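You operate a simulated robot arm through the tools that you are given. There is no shell and no other tool. Be economical: measure what you need, move in short steps, check, and stop when the job is done.

You run a simulated robot arm. Do the job below in one go: nothing can be reset, and whatever is moved stays where it is left.

## Task
Put one of the memory sticks from the bench mat on the small device there.

Only the result counts: the job must be done as asked and must still hold three seconds after the hand-in. Knocking over, shifting, dropping, spilling or breaking anything else fails it.

## Robot
A 6-joint arm with a two-finger parallel gripper, fixed in place. Base frame: the origin is at the foot of the arm, x ahead of it, y to its left, z up; the work surface is at about z = 3. Lengths are in mm, angles in rad, forces in N, time in s.
With the tool pointing down near the work surface it reaches from about 180 to 460 mm from the base axis. Its first joint turns from -1.222 to 1.222 rad. Payload 1.9 kg.
The TCP is the grasp point between the finger pads, 23 mm short of the fingertips. In the tool frame z runs along the fingers and y along their closing line. The gripper opens to 94 mm. The fingers are 38 mm wide and 10 mm thick; the gripper's body (54 by 96 mm) begins 39 mm behind the TCP.
Orientation is that of the tool frame in the base frame, as [roll, pitch, yaw] about the fixed x, y, z axes, in that order (R = Rz(yaw) Ry(pitch) Rx(roll)). With the fingers straight down and closing along the base's y, the tool's x points along the base's -x, its y along +y and its z along -z.

## Interface
- The arm moves only by the tool play_rows. Its argument "series" is a list of rows, each a list of 7 numbers: the gripper command, from -1 (shut) to 1 (fully open), values between in proportion, then the shift along the tool's x, y, z in mm, then the turn, a rotation vector about the tool's x, y, z in rad. In form: [[grip, x, y, z, rx, ry, rz], ...]. A call has 1 to 12 rows; each row is the pose to reach, as a shift and turn from the pose commanded when the call began, along the tool's axes at that moment. A row lasts 0.2 s, in which the tool goes at most 50 mm and 0.15 rad; a call with a longer step from one row to the next is refused whole, and so is a gripper value outside its range. A pose out of reach is approached as far as the arm can. The call stops where the force on the tool passes 40 N (or 10 N more than at its start, if that is more) or the arm is blocked; 0.2 s more then pass. The fingers move at their own pace (about 108 mm/s each) and stop on an object; they squeeze with about 35 N. The grip force told is the motor's: it shows also when the fingers shut on nothing. Time passes only in rows, and 0.2 s behind the last, so rows that repeat a pose let the fingers close. The reply holds the time, the measured pose of the TCP, the force on the tool along the base axes, the opening and the grip force, in the units named above and with some noise, and new pictures: "show" is both (left out), scene, wrist or none.
- Cameras (640 x 400 px; columns grow to the right, rows downward): "scene" is fixed at [69, 322.8, 437.9]; the picture's right is [-0.65, -0.76, 0.00], its down [-0.34, 0.29, -0.90] and it looks along [0.68, -0.58, -0.44] (base axes); focal length 252 px, centre (320, 200). "wrist" rides on the gripper at [-39, 0, -44] in the tool frame; the picture's right is [0.00, -1.00, 0.00], its down [0.97, 0.00, -0.24] and it looks along [0.24, 0.00, 0.97] (tool axes); focal length 218 px, centre (320, 200).
- point_at(camera, pixels): for up to 12 pixels [column, row] of the newest picture of that camera ("zoom" is the newest enlarged one), the place [x, y, z] in the base frame of the surface seen there, good to about 2 mm. It takes no simulated time.
- enlarge(camera, box): a new picture of the part [left, top, right, bottom] of that camera's present view, enlarged. It takes no simulated time.
- close_job(): hands the job in; it is judged then, once.

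Keep the steps short. Do not move on a guess: measure, check each grasp and each placing, and mend mistakes. In all there are 60 turns and 120 pictures (those below and enlarged ones count). Leave the gripper open and the arm clear of the work at the hand-in unless told otherwise, and finish with a single line.

The tools are called after "Request:" by a JSON object that holds its "method" and its "body". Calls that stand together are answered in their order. play_rows: Moves the arm, as the interface text tells. Its arguments: {"type":"object","properties":{"series":{"type":"array","items":{"type":"array","items":{"type":"number"}}},"show":{"type":"string","enum":["both","scene","wrist","none"]}},"required":["series"]} The other tools are called the same way: point_at (camera, pixels) gives the place of the surface under pixels of a picture; enlarge (camera, box) takes an enlarged picture of a part of a camera's view; close_job () hands the job in.

At the start:

```text
clock: 0.0
position: [253.5, 111.4, 299.7]
orientation: [3.14, 0.0, -3.141]
wrist_force: [0.2, -0.1, -0.3]
opening: 93.8
grip_force: 0.0
```

scene: 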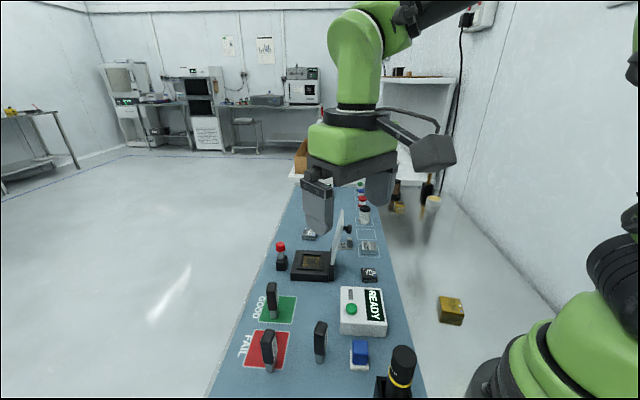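
wrist: 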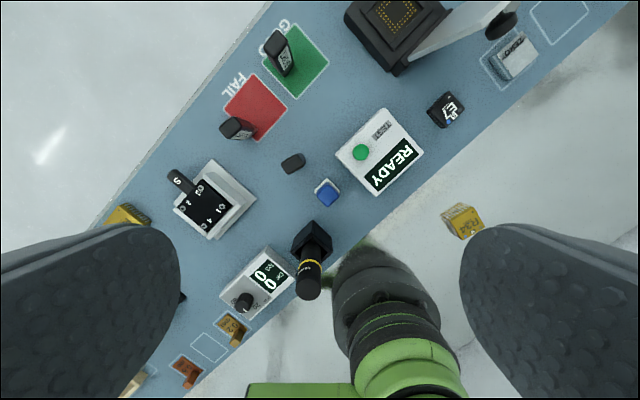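

I'll look at the scene closely before choosing anything: standing sticks near GOOD/FAIL and several devices are visible.

Request:
{"method": "enlarge", "body": {"camera": "wrist", "box": [160, 0, 480, 200]}}

Request:
{"method": "enlarge", "body": {"camera": "wrist", "box": [80, 150, 400, 400]}}

Request:
{"method": "enlarge", "body": {"camera": "scene", "box": [200, 180, 460, 400]}}

```text
2.00 times, centred on (320, 100) of wrist
```

zoom: 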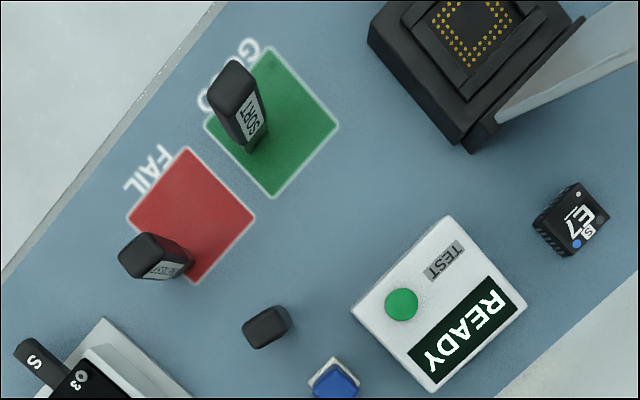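

```text
1.60 times, centred on (240, 275) of wrist
```

zoom: 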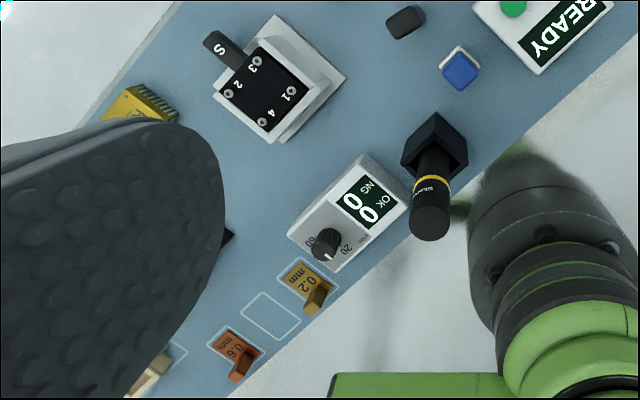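

```text
1.82 times, centred on (330, 290) of scene
```

zoom: 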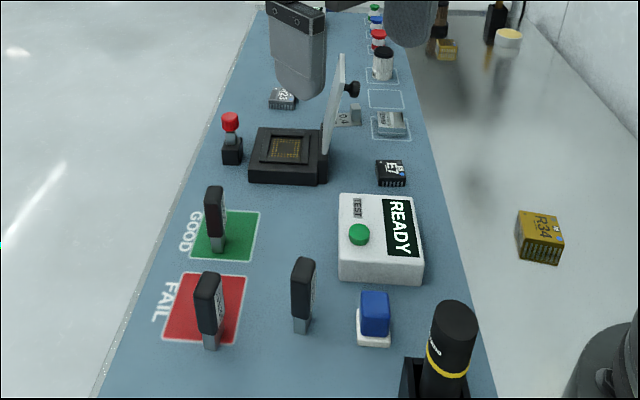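

Three sticks stand upright: on GOOD, on FAIL, and one on bare mat. Which "small device" is meant isn't clear yet, so I'll measure sizes of candidates and see the labels.

Request:
{"method": "enlarge", "body": {"camera": "scene", "box": [240, 270, 400, 370]}}

Request:
{"method": "enlarge", "body": {"camera": "scene", "box": [260, 170, 420, 290]}}

Request:
{"method": "point_at", "body": {"camera": "wrist", "pixels": [[277, 40], [232, 128], [293, 162], [362, 151], [326, 190], [205, 205], [180, 180], [268, 275], [395, 15], [447, 108], [513, 55], [312, 240]]}}

```text
4.00 times, centred on (320, 320) of scene
```

zoom: 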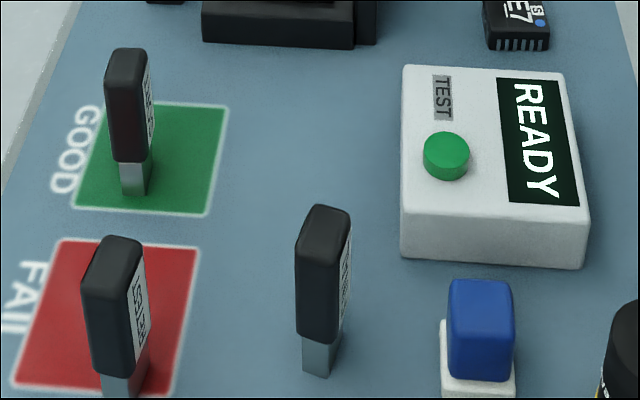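

```text
3.33 times, centred on (340, 230) of scene
```

zoom: 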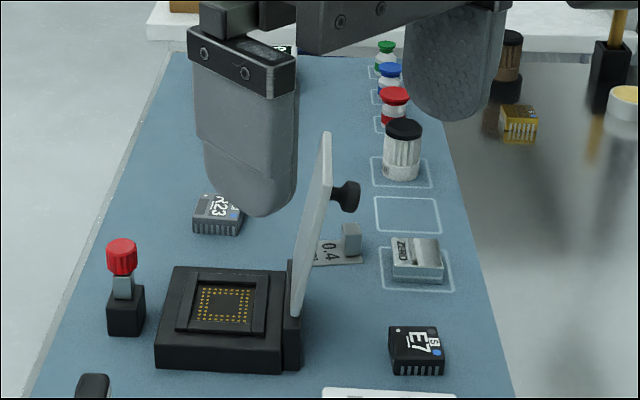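

```text
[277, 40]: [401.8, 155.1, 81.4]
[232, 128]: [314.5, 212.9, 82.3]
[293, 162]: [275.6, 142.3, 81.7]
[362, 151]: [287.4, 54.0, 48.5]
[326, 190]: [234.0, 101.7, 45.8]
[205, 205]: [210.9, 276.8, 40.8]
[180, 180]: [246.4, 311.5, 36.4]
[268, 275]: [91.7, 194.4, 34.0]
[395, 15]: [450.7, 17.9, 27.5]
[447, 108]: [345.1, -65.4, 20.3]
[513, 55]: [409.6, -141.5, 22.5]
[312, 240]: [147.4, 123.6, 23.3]
```

I need a full survey. Next: move 130 mm to the left at this height to see the left end of the mat.

Request:
{"method": "play_rows", "body": {"series": [[1, 0, 45, 0, 0, 0, 0], [1, 0, 90, 0, 0, 0, 0], [1, 0, 130, 0, 0, 0, 0], [1, 0, 130, 0, 0, 0, 0]], "show": "wrist"}}

```text
clock: 1.0
position: [255.1, 241.5, 302.4]
orientation: [3.138, 0.0, 3.14]
wrist_force: [0.0, -0.2, 0.1]
opening: 94.2
grip_force: 0.1
```

wrist: 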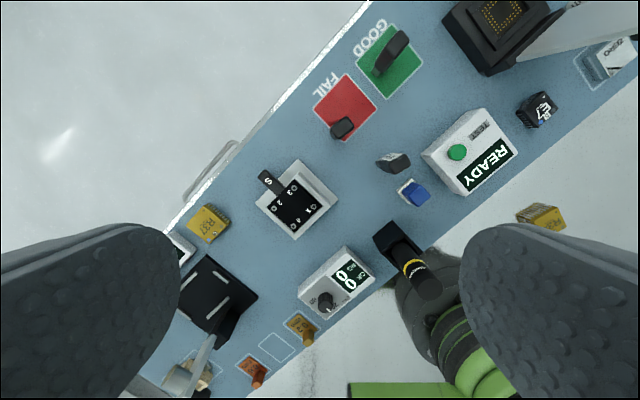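

Request:
{"method": "enlarge", "body": {"camera": "wrist", "box": [290, 0, 530, 150]}}

Request:
{"method": "enlarge", "body": {"camera": "wrist", "box": [160, 140, 440, 315]}}

Request:
{"method": "enlarge", "body": {"camera": "wrist", "box": [120, 230, 392, 400]}}

Request:
{"method": "enlarge", "body": {"camera": "wrist", "box": [360, 130, 480, 205]}}

```text
2.67 times, centred on (410, 75) of wrist
```

zoom: 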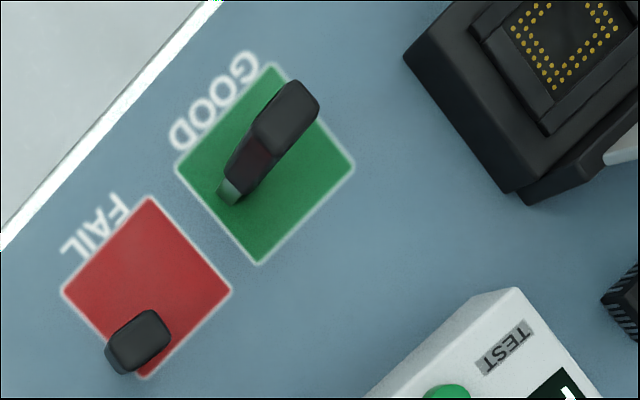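

```text
2.29 times, centred on (300, 228) of wrist
```

zoom: 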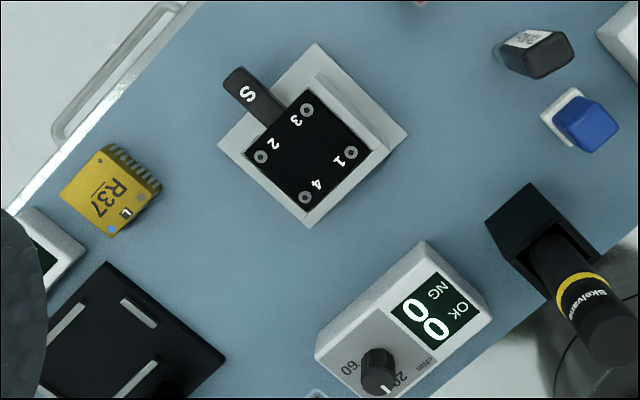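

```text
2.35 times, centred on (256, 315) of wrist
```

zoom: 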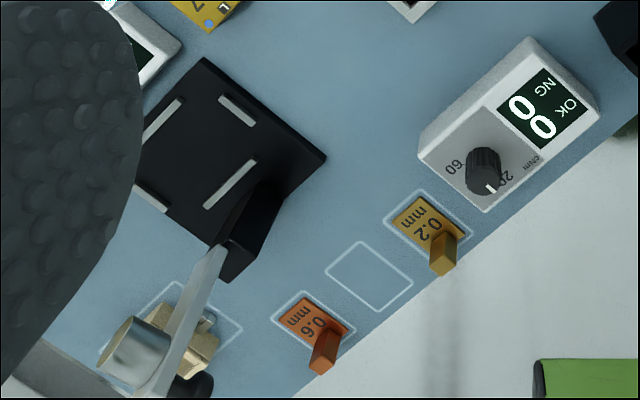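

```text
5.33 times, centred on (420, 168) of wrist
```

zoom: 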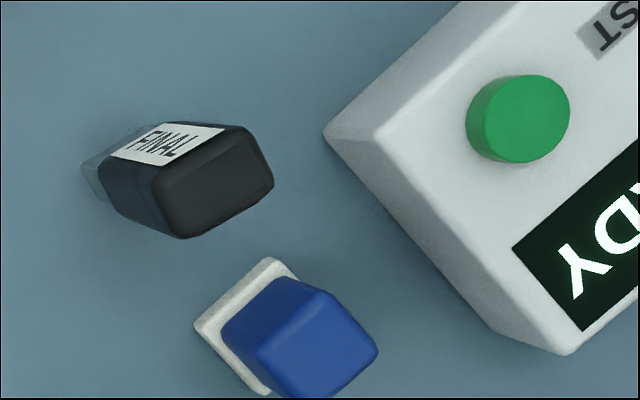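

A small white unit with a dark display hides behind the left finger at (183,250). I'll go further left to see that, keeping height.

Request:
{"method": "play_rows", "body": {"series": [[1, 0, 45, 0, 0, 0, 0], [1, 0, 90, 0, 0, 0, 0], [1, 20, 110, 0, 0, 0, 0], [1, 40, 110, 0, 0, 0, 0], [1, 40, 110, 0, 0, 0, 0]], "show": "wrist"}}

```text
clock: 2.2
position: [226.8, 353.2, 301.4]
orientation: [-3.141, 0.0, -3.141]
wrist_force: [0.3, -0.3, -0.4]
opening: 94.1
grip_force: 0.2
out of reach, approached as far as the arm can: row 4, 5
```

wrist: 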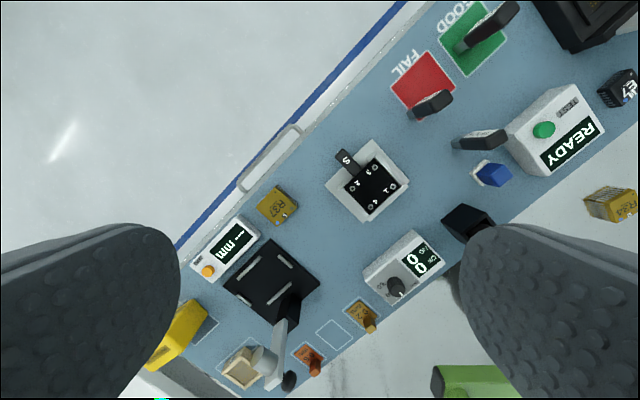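

Request:
{"method": "enlarge", "body": {"camera": "wrist", "box": [140, 200, 380, 400]}}

Request:
{"method": "enlarge", "body": {"camera": "wrist", "box": [310, 120, 430, 230]}}

Request:
{"method": "enlarge", "body": {"camera": "wrist", "box": [400, 70, 560, 240]}}

```text
2.00 times, centred on (260, 300) of wrist
```

zoom: 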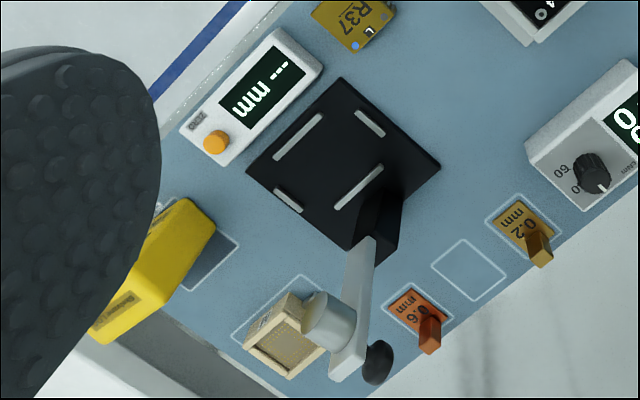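

```text
3.64 times, centred on (370, 175) of wrist
```

zoom: 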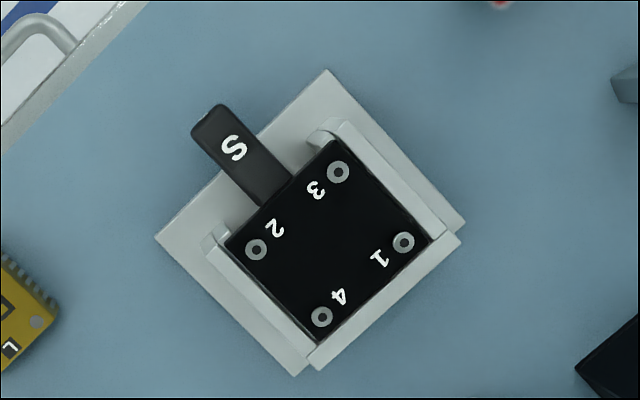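

```text
2.35 times, centred on (480, 155) of wrist
```

zoom: 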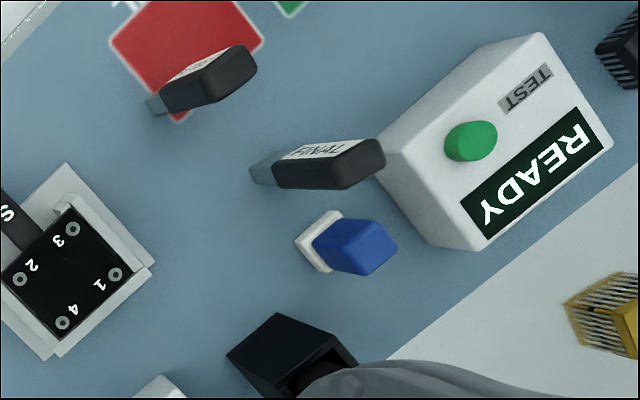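

Chips carry small letters (R37 has "L", E7 has "S"), possibly size marks. I'll go right and inspect the chips and the rest of the mat.

Request:
{"method": "play_rows", "body": {"series": [[1, 0, -50, 0, 0, 0, 0], [1, 0, -100, 0, 0, 0, 0], [1, 0, -150, 0, 0, 0, 0], [1, 0, -200, 0, 0, 0, 0], [1, 0, -250, 0, 0, 0, 0], [1, 0, -300, 0, 0, 0, 0], [1, -40, -330, 0, 0, 0, 0], [1, -80, -350, 0, 0, 0, 0], [1, -80, -350, 0, 0, 0, 0]], "show": "both"}}

```text
clock: 3.9
position: [400.5, 34.1, 334.8]
orientation: [-3.14, -0.005, 3.106]
wrist_force: [27.1, 16.9, -13.6]
opening: 93.9
grip_force: 0.0
out of reach, approached as far as the arm can: row 1, 2, 3, 4, 5, 6, 7, 8
stopped in row 8: the force on the tool passed its limit (the readings are from after the stop); the commanded pose is now the measured one
```

scene: 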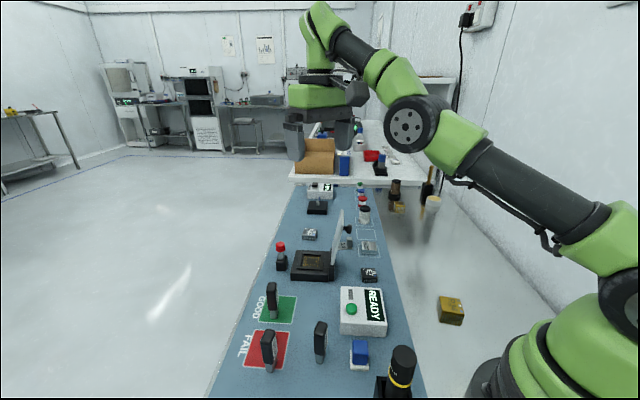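
wrist: 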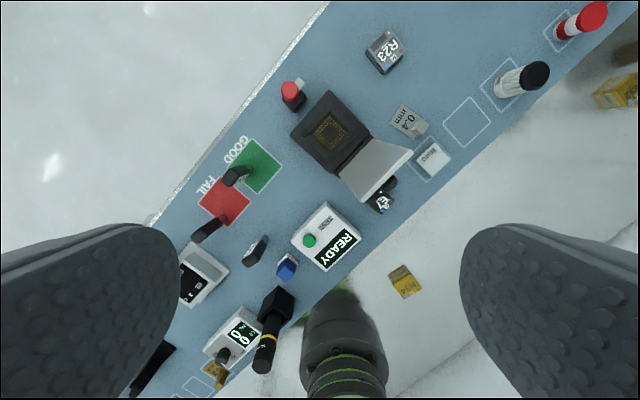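

The stop was at 335 mm height in free space (probably overspeed at the reach limit); the scene looks undisturbed. Now zooming on the chips and the right part of the mat.

Request:
{"method": "enlarge", "body": {"camera": "wrist", "box": [270, 20, 470, 220]}}

Request:
{"method": "enlarge", "body": {"camera": "wrist", "box": [360, 20, 440, 80]}}

Request:
{"method": "enlarge", "body": {"camera": "scene", "box": [260, 170, 400, 290]}}

```text
2.00 times, centred on (370, 120) of wrist
```

zoom: 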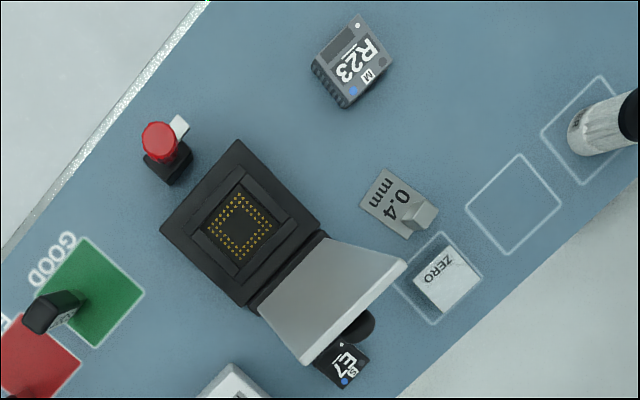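

```text
6.67 times, centred on (400, 50) of wrist
```

zoom: 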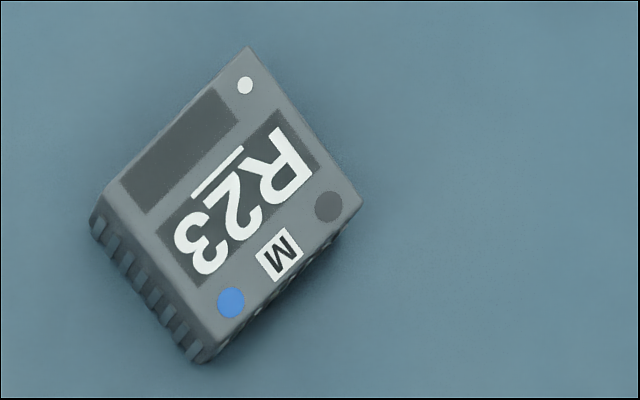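

```text
3.33 times, centred on (330, 230) of scene
```

zoom: 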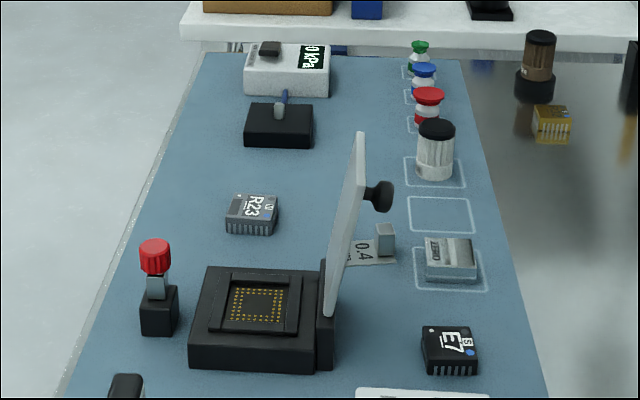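

Letters are size marks: E7 = S, R23 = M, R37 = L. So "the small device" on the mat is chip E7, near (345,-65). A memory stick (FINAL, the one on bare mat) should go onto it. I'll move above E7 for measuring, slowly.

Request:
{"method": "play_rows", "body": {"series": [[1, 10, -25, 8, 0, 0, -0.03], [1, 20, -50, 16, 0, 0, -0.035], [1, 30, -75, 24, 0, 0, -0.035], [1, 30, -100, 34, 0, 0, -0.035], [1, 30, -100, 34, 0, 0, -0.035]], "show": "wrist"}}

```text
clock: 4.2
position: [399.8, 32.8, 332.0]
orientation: [3.139, -0.006, 3.103]
wrist_force: [14.6, 9.1, -7.9]
opening: 94.0
grip_force: 0.0
out of reach, approached as far as the arm can: row 1
stopped in row 1: the force on the tool passed its limit (the readings are from after the stop); the commanded pose is now the measured one
```

wrist: 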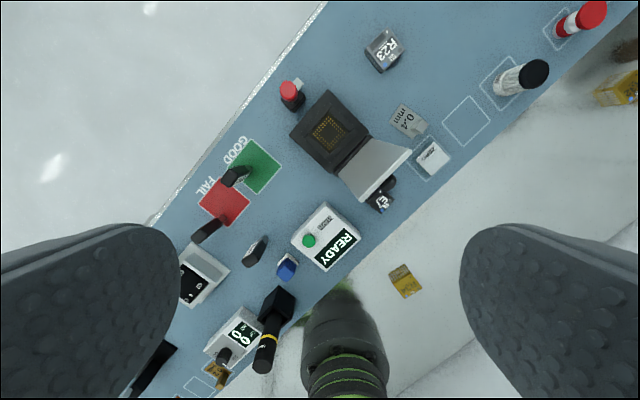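

It's at the edge of reach (force from arm limits). I'll retreat inward and down gently.

Request:
{"method": "play_rows", "body": {"series": [[1, 10, 0, 0, 0, 0, 0], [1, 25, 0, 5, 0, 0, 0], [1, 40, 0, 15, 0, 0, 0], [1, 50, 0, 30, 0, 0, 0], [1, 50, 0, 30, 0, 0, 0]], "show": "none"}}

```text
clock: 5.3
position: [400.4, 33.1, 334.0]
orientation: [3.14, -0.007, 3.104]
wrist_force: [15.6, 19.7, -2.4]
opening: 93.9
grip_force: 0.1
out of reach, approached as far as the arm can: row 1, 2, 3, 4, 5
```

The arm isn't following. Let me view the current scene.

Request:
{"method": "play_rows", "body": {"series": [[1, 0, 0, 10, 0, 0, 0]], "show": "scene"}}

```text
clock: 5.8
position: [401.2, 33.0, 333.4]
orientation: [3.139, -0.007, 3.105]
wrist_force: [16.5, 19.9, -3.8]
opening: 93.9
grip_force: 0.0
out of reach, approached as far as the arm can: row 1
```

scene: 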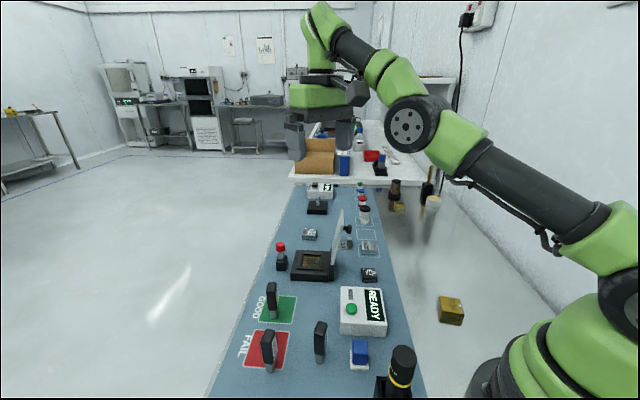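

Request:
{"method": "play_rows", "body": {"series": [[1, 0, 20, -15, 0, 0, 0], [1, 0, 40, -30, 0, 0, 0], [1, 0, 60, -30, 0, 0, 0], [1, 0, 60, -30, 0, 0, 0]], "show": "none"}}

```text
clock: 6.8
position: [387.5, 90.3, 345.4]
orientation: [3.14, -0.005, 3.104]
wrist_force: [0.2, 0.9, 0.6]
opening: 94.0
grip_force: 0.0
out of reach, approached as far as the arm can: row 1, 2, 3, 4
```

Moving left freed the force. Now try inward slowly.

Request:
{"method": "play_rows", "body": {"series": [[1, 20, 0, 0, 0, 0, 0], [1, 40, 0, 0, 0, 0, 0], [1, 60, 0, 0, 0, 0, 0], [1, 80, 0, 0, 0, 0, 0], [1, 80, 0, 0, 0, 0, 0]], "show": "scene"}}

```text
clock: 8.0
position: [307.0, 91.9, 344.2]
orientation: [3.139, -0.006, 3.105]
wrist_force: [-0.8, -0.4, 0.0]
opening: 94.0
grip_force: 0.0
```

scene: 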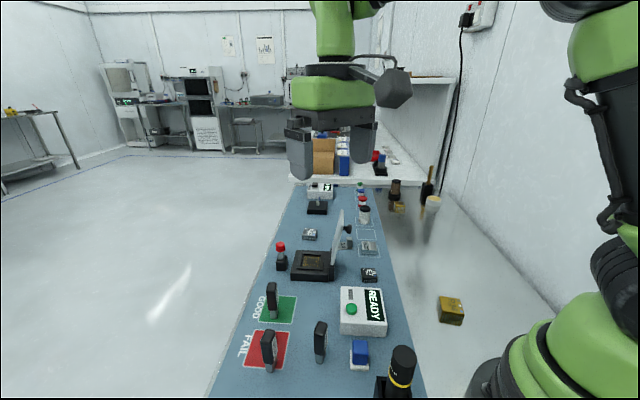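

Arm works normally again. Now to E7 overhead view, going lower (z≈285) where there's more reach, staying above everything.

Request:
{"method": "play_rows", "body": {"series": [[1, 0, 0, 30, 0, 0, -0.036], [1, 0, -25, 60, 0, 0, -0.036], [1, 0, -55, 60, 0, 0, -0.036], [1, -10, -85, 60, 0, 0, -0.036], [1, -25, -115, 60, 0, 0, -0.036], [1, -45, -140, 60, 0, 0, -0.036], [1, -50, -150, 60, 0, 0, -0.036], [1, -50, -150, 60, 0, 0, -0.036]], "show": "wrist"}}

```text
clock: 9.8
position: [351.9, -59.6, 285.1]
orientation: [3.14, -0.008, 3.14]
wrist_force: [0.1, 0.0, 0.5]
opening: 94.0
grip_force: 0.0
```

wrist: 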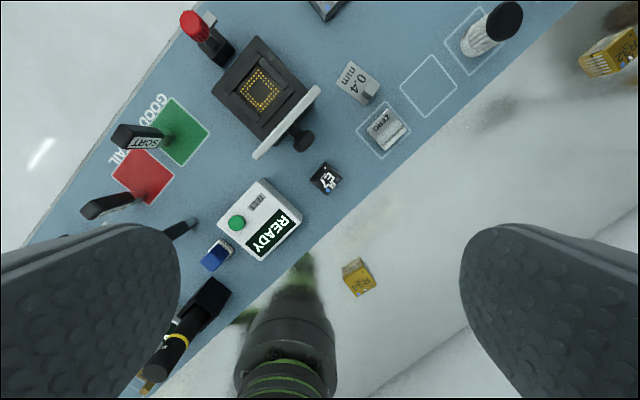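

Good view of E7 at (326,180). Zooming there and on the surroundings.

Request:
{"method": "enlarge", "body": {"camera": "wrist", "box": [246, 80, 406, 230]}}

Request:
{"method": "enlarge", "body": {"camera": "wrist", "box": [294, 155, 358, 205]}}

```text
2.67 times, centred on (326, 155) of wrist
```

zoom: 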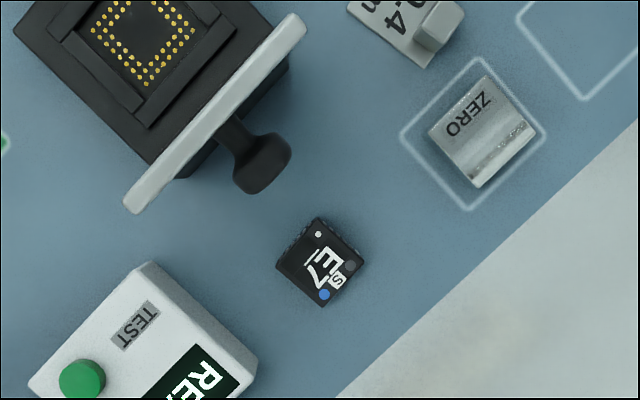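

```text
8.00 times, centred on (326, 180) of wrist
```

zoom: 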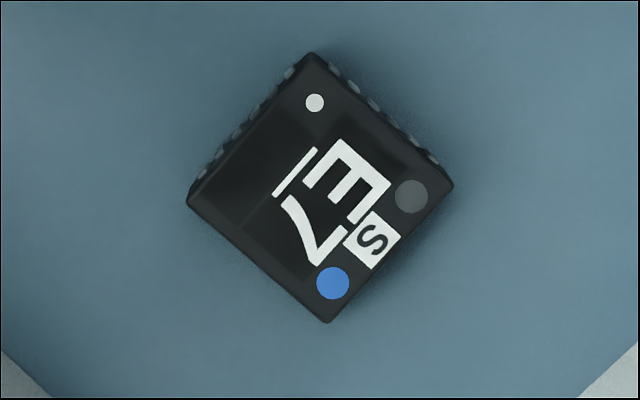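

Request:
{"method": "point_at", "body": {"camera": "zoom", "pixels": [[311, 62], [446, 188], [328, 315], [197, 200], [320, 190], [260, 150], [380, 255], [318, 30]]}}

Request:
{"method": "point_at", "body": {"camera": "wrist", "pixels": [[318, 91], [257, 157], [309, 136], [302, 132], [299, 220], [258, 183], [295, 125], [385, 110], [270, 215]]}}

```text
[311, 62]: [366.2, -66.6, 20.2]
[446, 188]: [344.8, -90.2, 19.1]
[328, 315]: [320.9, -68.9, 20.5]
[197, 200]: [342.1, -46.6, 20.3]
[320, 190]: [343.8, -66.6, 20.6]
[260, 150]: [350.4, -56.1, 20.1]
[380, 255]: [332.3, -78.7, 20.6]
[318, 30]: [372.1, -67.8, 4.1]
```

```text
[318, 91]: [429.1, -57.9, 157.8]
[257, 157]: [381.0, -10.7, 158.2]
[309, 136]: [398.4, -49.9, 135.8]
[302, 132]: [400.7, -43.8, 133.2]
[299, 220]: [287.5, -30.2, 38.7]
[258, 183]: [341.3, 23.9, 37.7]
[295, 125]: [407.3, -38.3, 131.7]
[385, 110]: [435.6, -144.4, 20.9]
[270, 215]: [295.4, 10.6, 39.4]
```

E7's top is ≈31×31 mm at z≈20, centre (343.5,-68). The open lid stands 67 mm from it, top edge z≈158, with its knob ~51 mm away. The gripper must be oriented with closing line parallel to the lid. Now measure the FINAL stick: move over it.

Request:
{"method": "play_rows", "body": {"series": [[1, 0, 30, 0, 0, 0, 0], [1, 10, 60, 0, 0, 0, 0], [1, 20, 95, 0, 0, 0, 0], [1, 30, 130, 0, 0, 0, 0], [1, 40, 165, 0, 0, 0, 0], [1, 48, 195, 0, 0, 0, 0], [1, 48, 200, 0, 0, 0, 0], [1, 48, 200, 0, 0, 0, 0]], "show": "both"}}

```text
clock: 11.6
position: [304.9, 141.1, 283.7]
orientation: [3.139, -0.008, 3.141]
wrist_force: [-0.3, -1.3, -0.9]
opening: 94.2
grip_force: 0.0
```

scene: 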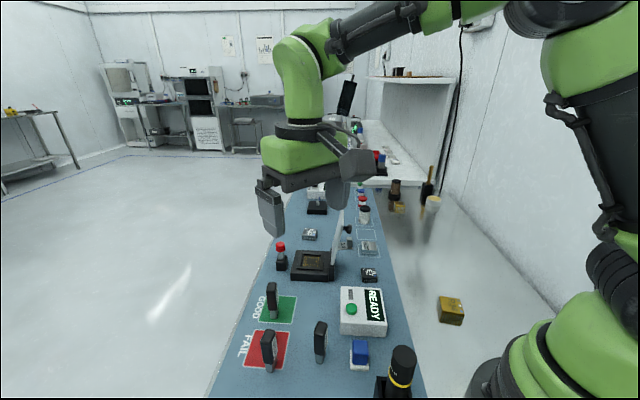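
wrist: 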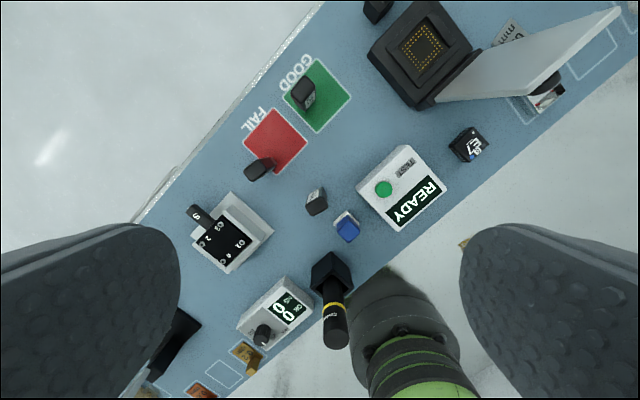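

Request:
{"method": "enlarge", "body": {"camera": "wrist", "box": [284, 175, 364, 245]}}

Request:
{"method": "enlarge", "body": {"camera": "scene", "box": [240, 100, 400, 220]}}

Request:
{"method": "point_at", "body": {"camera": "scene", "pixels": [[355, 165], [370, 150], [345, 175], [298, 150], [270, 215], [285, 180], [350, 100], [316, 180], [255, 180], [338, 190], [358, 128]]}}

```text
5.71 times, centred on (324, 210) of wrist
```

zoom: 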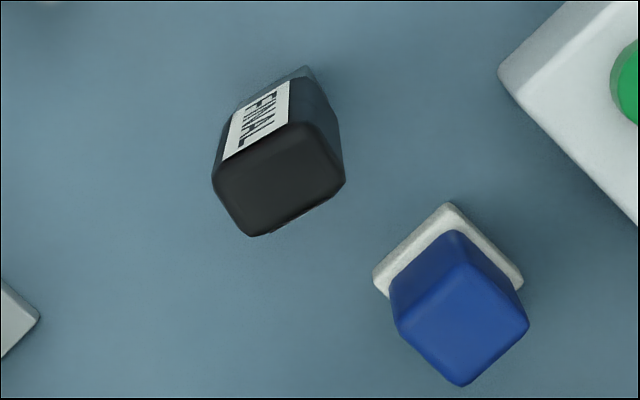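

```text
3.33 times, centred on (320, 160) of scene
```

zoom: 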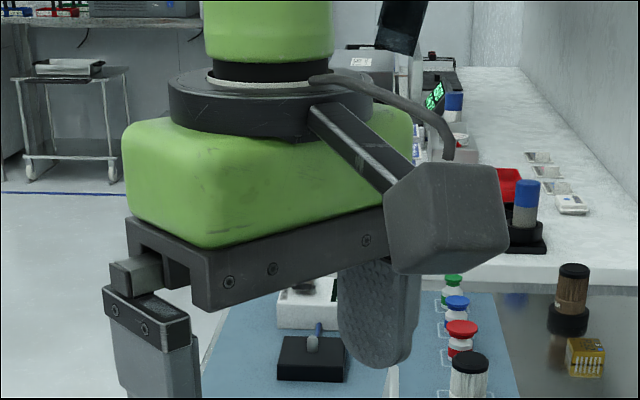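

```text
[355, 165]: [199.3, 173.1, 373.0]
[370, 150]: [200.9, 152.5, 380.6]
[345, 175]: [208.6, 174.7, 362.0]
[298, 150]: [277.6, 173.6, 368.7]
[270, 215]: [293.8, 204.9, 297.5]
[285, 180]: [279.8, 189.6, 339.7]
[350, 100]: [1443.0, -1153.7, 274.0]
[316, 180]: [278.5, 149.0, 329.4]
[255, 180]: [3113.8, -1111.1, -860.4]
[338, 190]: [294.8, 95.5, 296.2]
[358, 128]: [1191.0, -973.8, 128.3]
```

Request:
{"method": "point_at", "body": {"camera": "zoom", "pixels": [[218, 180], [250, 228], [338, 180], [305, 130], [278, 180], [228, 205], [262, 155], [322, 155], [295, 207]]}}

Request:
{"method": "enlarge", "body": {"camera": "scene", "box": [295, 310, 375, 375]}}

```text
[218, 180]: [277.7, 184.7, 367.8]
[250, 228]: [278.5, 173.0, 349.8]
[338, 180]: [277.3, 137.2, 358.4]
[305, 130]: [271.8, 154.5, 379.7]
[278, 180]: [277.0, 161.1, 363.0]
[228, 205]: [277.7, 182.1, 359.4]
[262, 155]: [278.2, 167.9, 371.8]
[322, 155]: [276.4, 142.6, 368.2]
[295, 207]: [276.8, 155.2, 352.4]
```

```text
6.15 times, centred on (335, 342) of scene
```

zoom: 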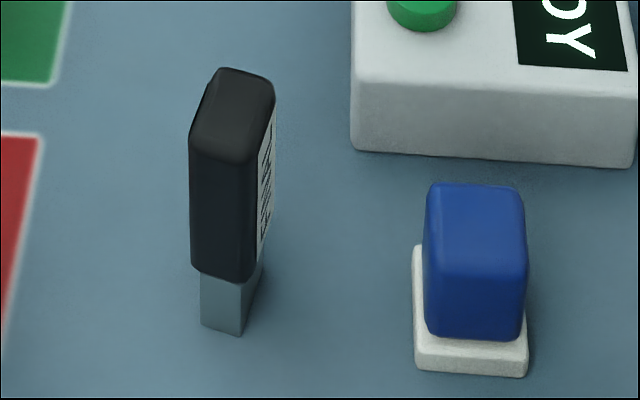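

That read the scene zoom; now the newest zoom is the stick from the scene. Measure there, and use the wrist picture directly for its top.

Request:
{"method": "point_at", "body": {"camera": "zoom", "pixels": [[220, 73], [268, 88], [250, 157], [195, 145], [232, 115], [225, 210], [268, 200], [203, 322], [240, 332], [258, 285], [197, 265], [249, 275]]}}

Request:
{"method": "point_at", "body": {"camera": "wrist", "pixels": [[322, 206.5], [316, 209], [328, 203], [312, 206], [321, 199.5], [324, 214], [318, 214.5], [337, 198], [347, 229]]}}

```text
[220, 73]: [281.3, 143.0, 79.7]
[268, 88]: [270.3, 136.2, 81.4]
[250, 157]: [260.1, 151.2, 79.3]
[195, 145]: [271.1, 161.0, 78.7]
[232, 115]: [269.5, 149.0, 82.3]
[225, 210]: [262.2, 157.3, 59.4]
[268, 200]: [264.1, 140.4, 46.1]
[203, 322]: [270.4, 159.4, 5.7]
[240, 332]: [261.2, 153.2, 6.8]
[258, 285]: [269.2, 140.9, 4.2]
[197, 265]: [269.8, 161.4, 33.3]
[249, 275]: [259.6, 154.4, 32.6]
```

```text
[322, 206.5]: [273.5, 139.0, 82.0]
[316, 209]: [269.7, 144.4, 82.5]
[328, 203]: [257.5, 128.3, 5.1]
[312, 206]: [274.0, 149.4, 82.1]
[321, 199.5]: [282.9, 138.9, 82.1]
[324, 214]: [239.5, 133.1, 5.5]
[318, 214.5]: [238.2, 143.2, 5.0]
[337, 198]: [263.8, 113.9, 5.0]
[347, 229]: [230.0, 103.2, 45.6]
```

Stick FINAL: body ≈21×13 mm, z 32–82, centre ≈(271,148), wide axis at ≈122°. Plan: grip across the width (closing line ≈122°, tool yaw ≈212°), TCP at z≈68 so fingertips stay above neighbours (READY top 39, blue 46). First go above it, turning 0.55 rad and narrowing the opening to ~52 mm.

Request:
{"method": "play_rows", "body": {"series": [[0.1, 8, 2, 15, 0, 0, -0.14], [0.1, 16, 4, 40, 0, 0, -0.28], [0.1, 25, 6, 65, 0, 0, -0.42], [0.1, 34, 7, 90, 0, 0, -0.555], [0.1, 34, 7, 110, 0, 0, -0.555], [0.1, 34, 7, 110, 0, 0, -0.555]], "show": "both"}}

```text
clock: 12.9
position: [269.4, 148.3, 174.1]
orientation: [3.135, -0.004, -2.586]
wrist_force: [0.3, -0.4, -0.6]
opening: 51.8
grip_force: 0.0
```

scene: 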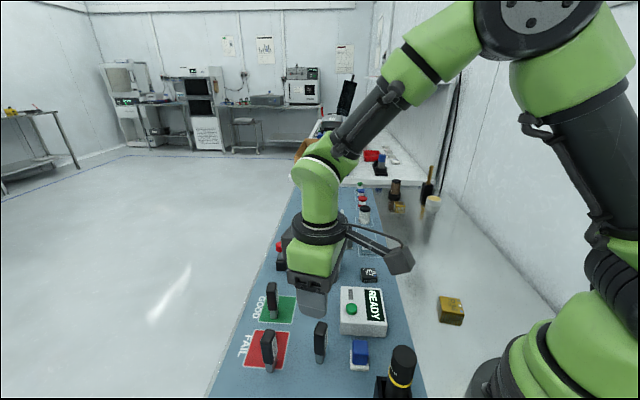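
wrist: 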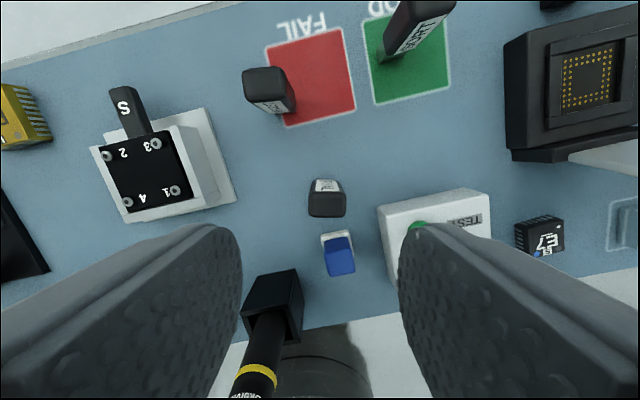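

Aligned nicely. I'll measure the stick top precisely, and check the pen's height (gripper's side bracket will hover near it) and the READY corner.

Request:
{"method": "enlarge", "body": {"camera": "wrist", "box": [297, 170, 361, 225]}}

Request:
{"method": "point_at", "body": {"camera": "wrist", "pixels": [[311, 213], [342, 213], [328, 204], [313, 195], [341, 195], [378, 208], [340, 255], [270, 350]]}}

Request:
{"method": "point_at", "body": {"camera": "scene", "pixels": [[404, 350], [400, 262], [388, 272], [410, 262], [325, 290], [312, 312]]}}

```text
7.27 times, centred on (329, 198) of wrist
```

zoom: 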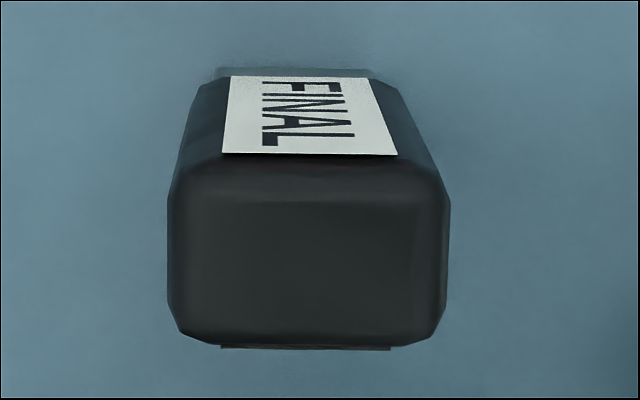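

```text
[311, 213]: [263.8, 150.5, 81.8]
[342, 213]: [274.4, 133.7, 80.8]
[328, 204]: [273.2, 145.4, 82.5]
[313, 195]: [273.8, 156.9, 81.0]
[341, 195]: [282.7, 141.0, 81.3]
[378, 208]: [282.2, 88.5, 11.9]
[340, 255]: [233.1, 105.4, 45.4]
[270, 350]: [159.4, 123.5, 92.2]
```

```text
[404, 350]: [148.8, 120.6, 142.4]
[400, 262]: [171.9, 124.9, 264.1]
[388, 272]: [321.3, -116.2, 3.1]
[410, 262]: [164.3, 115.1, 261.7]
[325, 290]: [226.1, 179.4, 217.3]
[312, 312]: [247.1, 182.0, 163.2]
```

The pen tops out at z 142 right below where the side bracket would end up, so with this yaw it could touch. Better: grip across the thin side (yaw ≈122°), which swings the bracket over the low white fixture. Rotate +1.57 rad about tool z here (174 mm high), opening ~40 mm, correcting 2–5 mm centring.

Request:
{"method": "play_rows", "body": {"series": [[-0.1, 0, -1, 0, 0, 0, 0.145], [-0.1, 0, -2, 0, 0, 0, 0.29], [-0.1, -1, -3, 0, 0, 0, 0.435], [-0.1, -1, -4, 0, 0, 0, 0.58], [-0.1, -1.8, -4.6, 0, 0, 0, 0.725], [-0.1, -1.8, -4.6, 0, 0, 0, 0.87], [-0.1, -1.8, -4.6, 0, 0, 0, 1.015], [-0.1, -1.8, -4.6, 0, 0, 0, 1.16], [-0.1, -1.8, -4.6, 0, 0, 0, 1.305], [-0.1, -1.8, -4.6, 0, 0, 0, 1.45], [-0.1, -1.8, -4.6, 0, 0, 0, 1.565], [-0.1, -1.8, -4.6, 0, 0, 0, 1.565]], "show": "both"}}

```text
clock: 15.6
position: [272.2, 145.8, 174.9]
orientation: [-3.138, -0.004, 2.129]
wrist_force: [-0.3, -0.4, -0.2]
opening: 42.4
grip_force: 0.0
```

scene: 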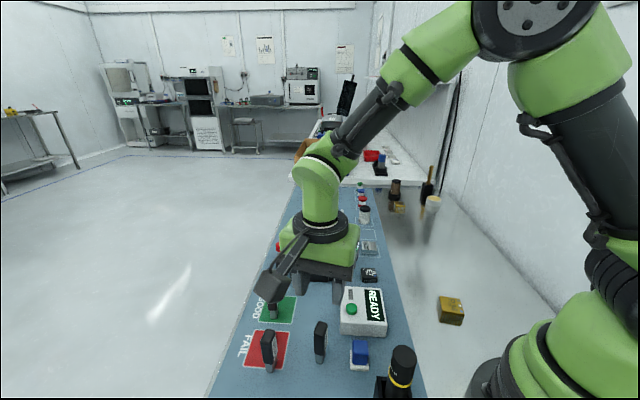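
wrist: 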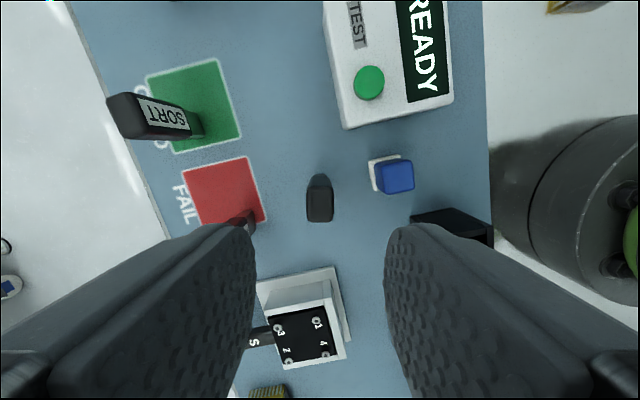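

Stick is centred (column 320) between the fingers, all clear. Descend 106 mm straight down with fingers still open.

Request:
{"method": "play_rows", "body": {"series": [[-0.1, 0, 0, 25, 0, 0, 0], [-0.1, 0, 0, 50, 0, 0, 0], [-0.1, 0, 0, 72, 0, 0, 0], [-0.1, 0, 0, 90, 0, 0, 0], [-0.1, 0, 0, 105, 0, 0, 0], [-0.1, 0, 0, 105, 0, 0, 0]], "show": "both"}}

```text
clock: 16.9
position: [270.4, 144.9, 68.7]
orientation: [-3.136, -0.005, 2.131]
wrist_force: [1.3, 0.1, 0.5]
opening: 42.6
grip_force: 0.0
```

scene: 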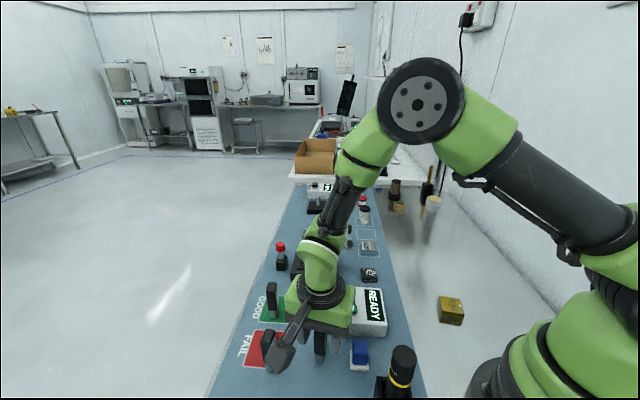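
wrist: 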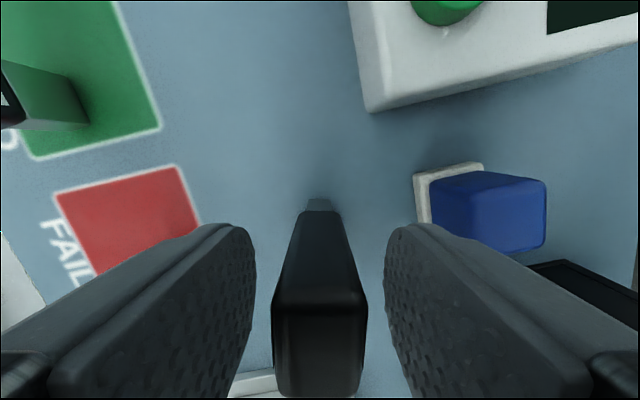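

Stick centred (columns 272–368). Close.

Request:
{"method": "play_rows", "body": {"series": [[-0.6, 0, 0, 0, 0, 0, 0], [-1, 0, 0, 0, 0, 0, 0], [-1, 0, 0, 0, 0, 0, 0], [-1, 0, 0, 0, 0, 0, 0]], "show": "wrist"}}

```text
clock: 17.9
position: [271.2, 145.9, 68.6]
orientation: [-3.139, -0.005, 2.13]
wrist_force: [0.4, 0.1, 0.1]
opening: 17.2
grip_force: 35.7
```

wrist: 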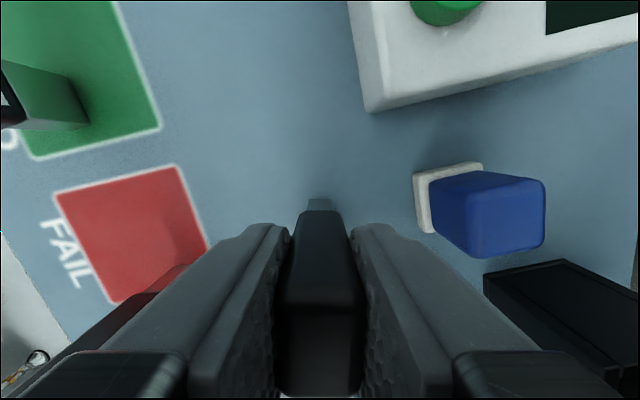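

Held (17.2 mm, 35.7 N). Lift straight up 165 mm.

Request:
{"method": "play_rows", "body": {"series": [[-1, 0, 0, -8, 0, 0, 0], [-1, 0, 0, -25, 0, 0, 0], [-1, 0, 0, -50, 0, 0, 0], [-1, 0, 0, -80, 0, 0, 0], [-1, 0, 0, -110, 0, 0, 0], [-1, 0, 0, -140, 0, 0, 0], [-1, 0, 0, -165, 0, 0, 0], [-1, 0, 0, -165, 0, 0, 0]], "show": "both"}}

```text
clock: 19.8
position: [272.7, 144.4, 233.4]
orientation: [-3.136, -0.006, 2.131]
wrist_force: [0.3, 0.0, -0.5]
opening: 17.0
grip_force: 35.0
```

scene: 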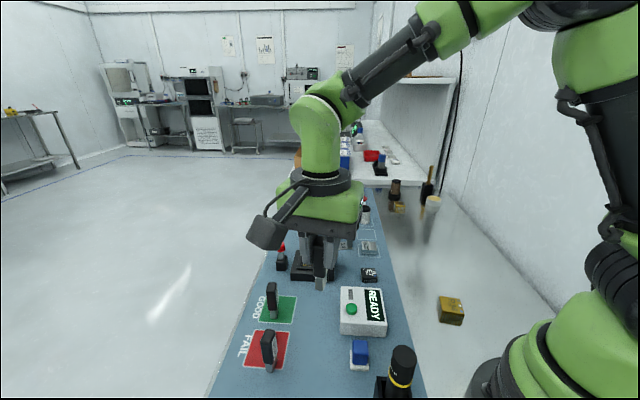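
wrist: 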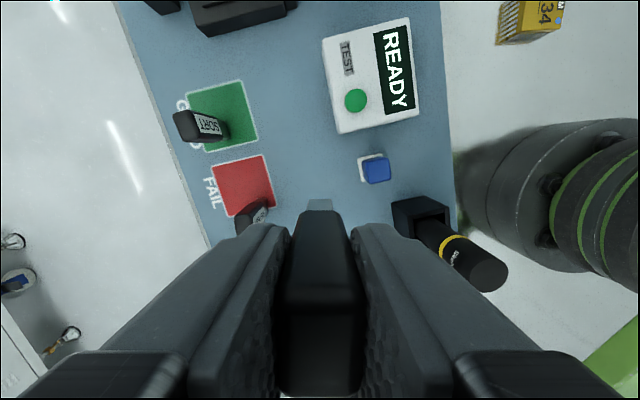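

Lifted cleanly. Now carry at this height to above E7 (343.5,-68), turning toward yaw ≈226° so the closing line is parallel to the lid.

Request:
{"method": "play_rows", "body": {"series": [[-1, -10, -2, 0, 0, 0, -0.14], [-1, -30, -7, 0, 0, 0, -0.285], [-1, -52, -12, 0, 0, 0, -0.43], [-1, -75, -18, 0, 0, 0, -0.575], [-1, -98, -23, 0, 0, 0, -0.72], [-1, -120, -29, 0, 0, 0, -0.865], [-1, -142, -34, 0, 0, 0, -1.01], [-1, -164, -39, 0, 0, 0, -1.155], [-1, -185, -44, 0, 0, 0, -1.3], [-1, -203, -49, 0, 0, 0, -1.445], [-1, -215, -52, 0, 0, 0, -1.59], [-1, -218.4, -52.5, 0, 0, 0, -1.735]], "show": "none"}}

Request:
{"method": "play_rows", "body": {"series": [[-1, 0, 0, 0, 0, 0, -0.078], [-1, 0, 0, 0, 0, 0, -0.078]], "show": "both"}}

```text
clock: 22.4
position: [344.7, -66.7, 234.5]
orientation: [3.136, -0.004, -2.416]
wrist_force: [-0.3, 0.2, 0.6]
opening: 17.1
grip_force: 35.2
```

```text
clock: 22.9
position: [344.3, -67.5, 234.9]
orientation: [3.137, -0.003, -2.338]
wrist_force: [0.5, 0.6, -0.2]
opening: 16.8
grip_force: 35.0
```

scene: 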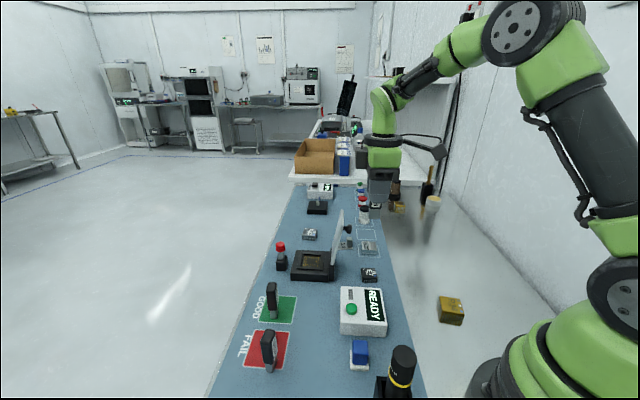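
wrist: 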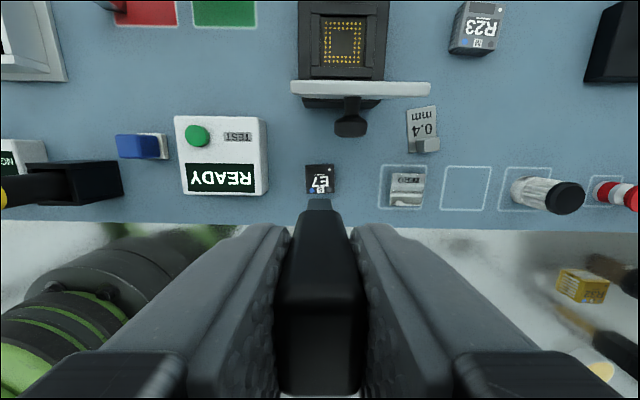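

Chip is aligned with the picture axes and centred on the column. Checking where the stick's plug actually sits relative to the TCP.

Request:
{"method": "enlarge", "body": {"camera": "scene", "box": [340, 160, 420, 230]}}

Request:
{"method": "point_at", "body": {"camera": "wrist", "pixels": [[319, 203], [312, 205], [327, 205], [320, 215], [320, 240], [320, 300], [320, 340], [320, 385]]}}

```text
5.71 times, centred on (380, 195) of scene
```

zoom: 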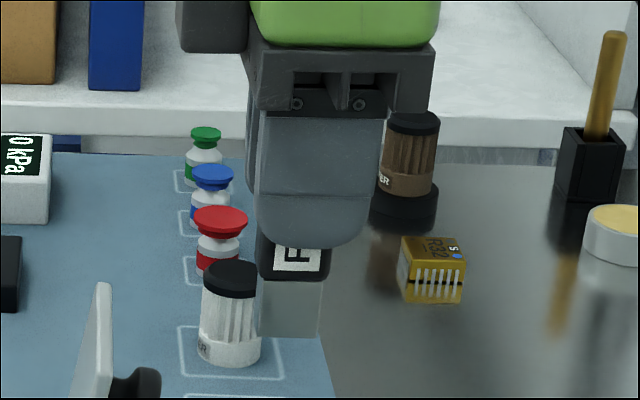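

```text
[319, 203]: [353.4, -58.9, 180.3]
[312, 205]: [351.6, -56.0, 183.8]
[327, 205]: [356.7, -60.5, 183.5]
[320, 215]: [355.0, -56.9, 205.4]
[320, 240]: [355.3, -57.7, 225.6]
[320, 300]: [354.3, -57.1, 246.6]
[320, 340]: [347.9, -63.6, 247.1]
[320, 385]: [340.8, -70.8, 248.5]
```

Request:
{"method": "point_at", "body": {"camera": "zoom", "pixels": [[262, 310], [316, 310], [290, 310], [290, 333], [262, 265], [326, 265], [262, 220], [366, 220], [315, 200]]}}

```text
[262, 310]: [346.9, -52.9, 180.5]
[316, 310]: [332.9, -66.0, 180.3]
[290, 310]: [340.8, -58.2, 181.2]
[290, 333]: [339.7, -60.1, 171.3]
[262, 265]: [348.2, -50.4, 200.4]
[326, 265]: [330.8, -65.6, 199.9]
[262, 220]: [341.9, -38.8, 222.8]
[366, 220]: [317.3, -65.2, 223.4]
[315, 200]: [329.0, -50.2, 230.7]
```

Plug sits ≈2.5 mm toward the lid from the TCP, so I shift 2.5 mm along tool +x. Expected contact at TCP z≈84.5. Descend 143 mm (to ≈91) and check.

Request:
{"method": "play_rows", "body": {"series": [[-1, 2.5, 0, 15, 0, 0, 0], [-1, 2.5, 0, 40, 0, 0, 0], [-1, 2.5, 0, 65, 0, 0, 0], [-1, 2.5, 0, 88, 0, 0, 0], [-1, 2.5, 0, 108, 0, 0, 0], [-1, 2.5, 0, 125, 0, 0, 0], [-1, 2.5, 0, 137, 0, 0, 0], [-1, 2.5, 0, 143, 0, 0, 0], [-1, 2.5, 0, 143, 0, 0, 0]], "show": "both"}}

```text
clock: 24.9
position: [341.6, -67.7, 90.0]
orientation: [3.136, -0.004, -2.338]
wrist_force: [0.0, 0.6, -0.6]
opening: 16.9
grip_force: 35.1
```

scene: 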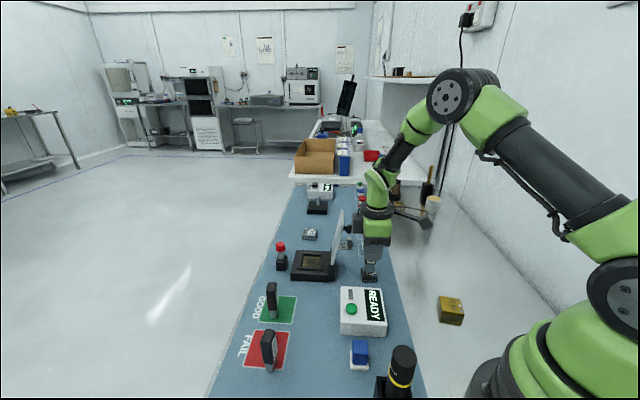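
wrist: 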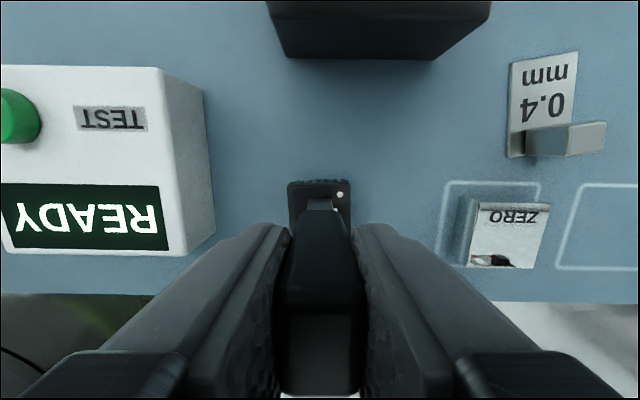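

Request:
{"method": "enlarge", "body": {"camera": "scene", "box": [345, 235, 401, 290]}}

Request:
{"method": "enlarge", "body": {"camera": "wrist", "box": [280, 165, 360, 235]}}

```text
7.27 times, centred on (373, 262) of scene
```

zoom: 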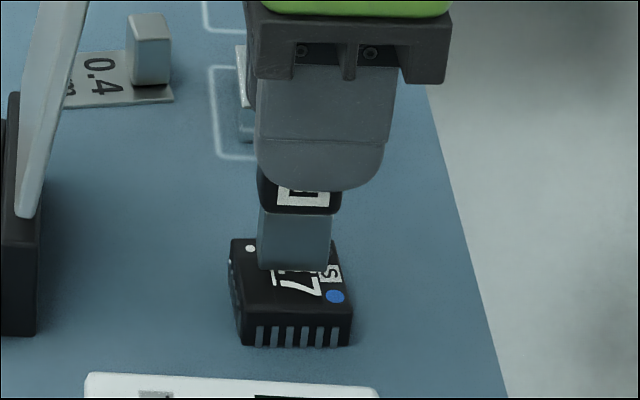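

```text
5.71 times, centred on (320, 200) of wrist
```

zoom: 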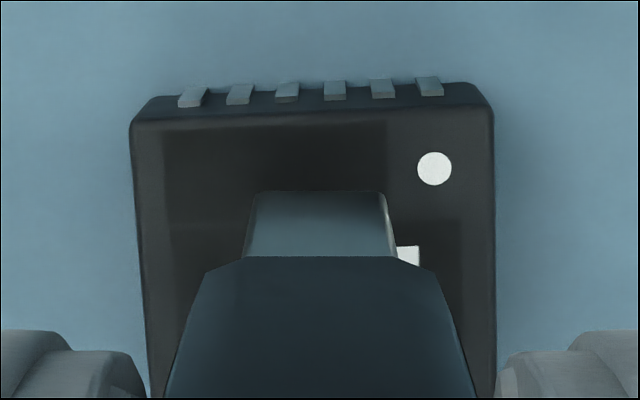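

Plug is over the chip's middle (≈6 mm margin from the lid-side edge, ≈0.5 mm off centre sideways). Lower in small steps and watch the force.

Request:
{"method": "play_rows", "body": {"series": [[-1, 0, 0, 1.5, 0, 0, 0], [-1, 0, 0, 3, 0, 0, 0], [-1, 0, 0, 4, 0, 0, 0], [-1, 0, 0, 4, 0, 0, 0]], "show": "none"}}

```text
clock: 25.9
position: [343.0, -68.3, 86.6]
orientation: [3.139, -0.002, -2.338]
wrist_force: [-20.8, 3.9, 35.0]
opening: 17.0
grip_force: 34.6
```

Contact: 35 N up, a bit much. Ease back up in sub-mm steps.

Request:
{"method": "play_rows", "body": {"series": [[-1, 0, 0, -0.6, 0, 0, 0], [-1, 0, 0, -0.6, 0, 0, 0]], "show": "none"}}

```text
clock: 26.6
position: [341.3, -68.2, 87.4]
orientation: [3.14, -0.002, -2.339]
wrist_force: [-13.9, 1.6, 29.3]
opening: 17.1
grip_force: 35.5
```

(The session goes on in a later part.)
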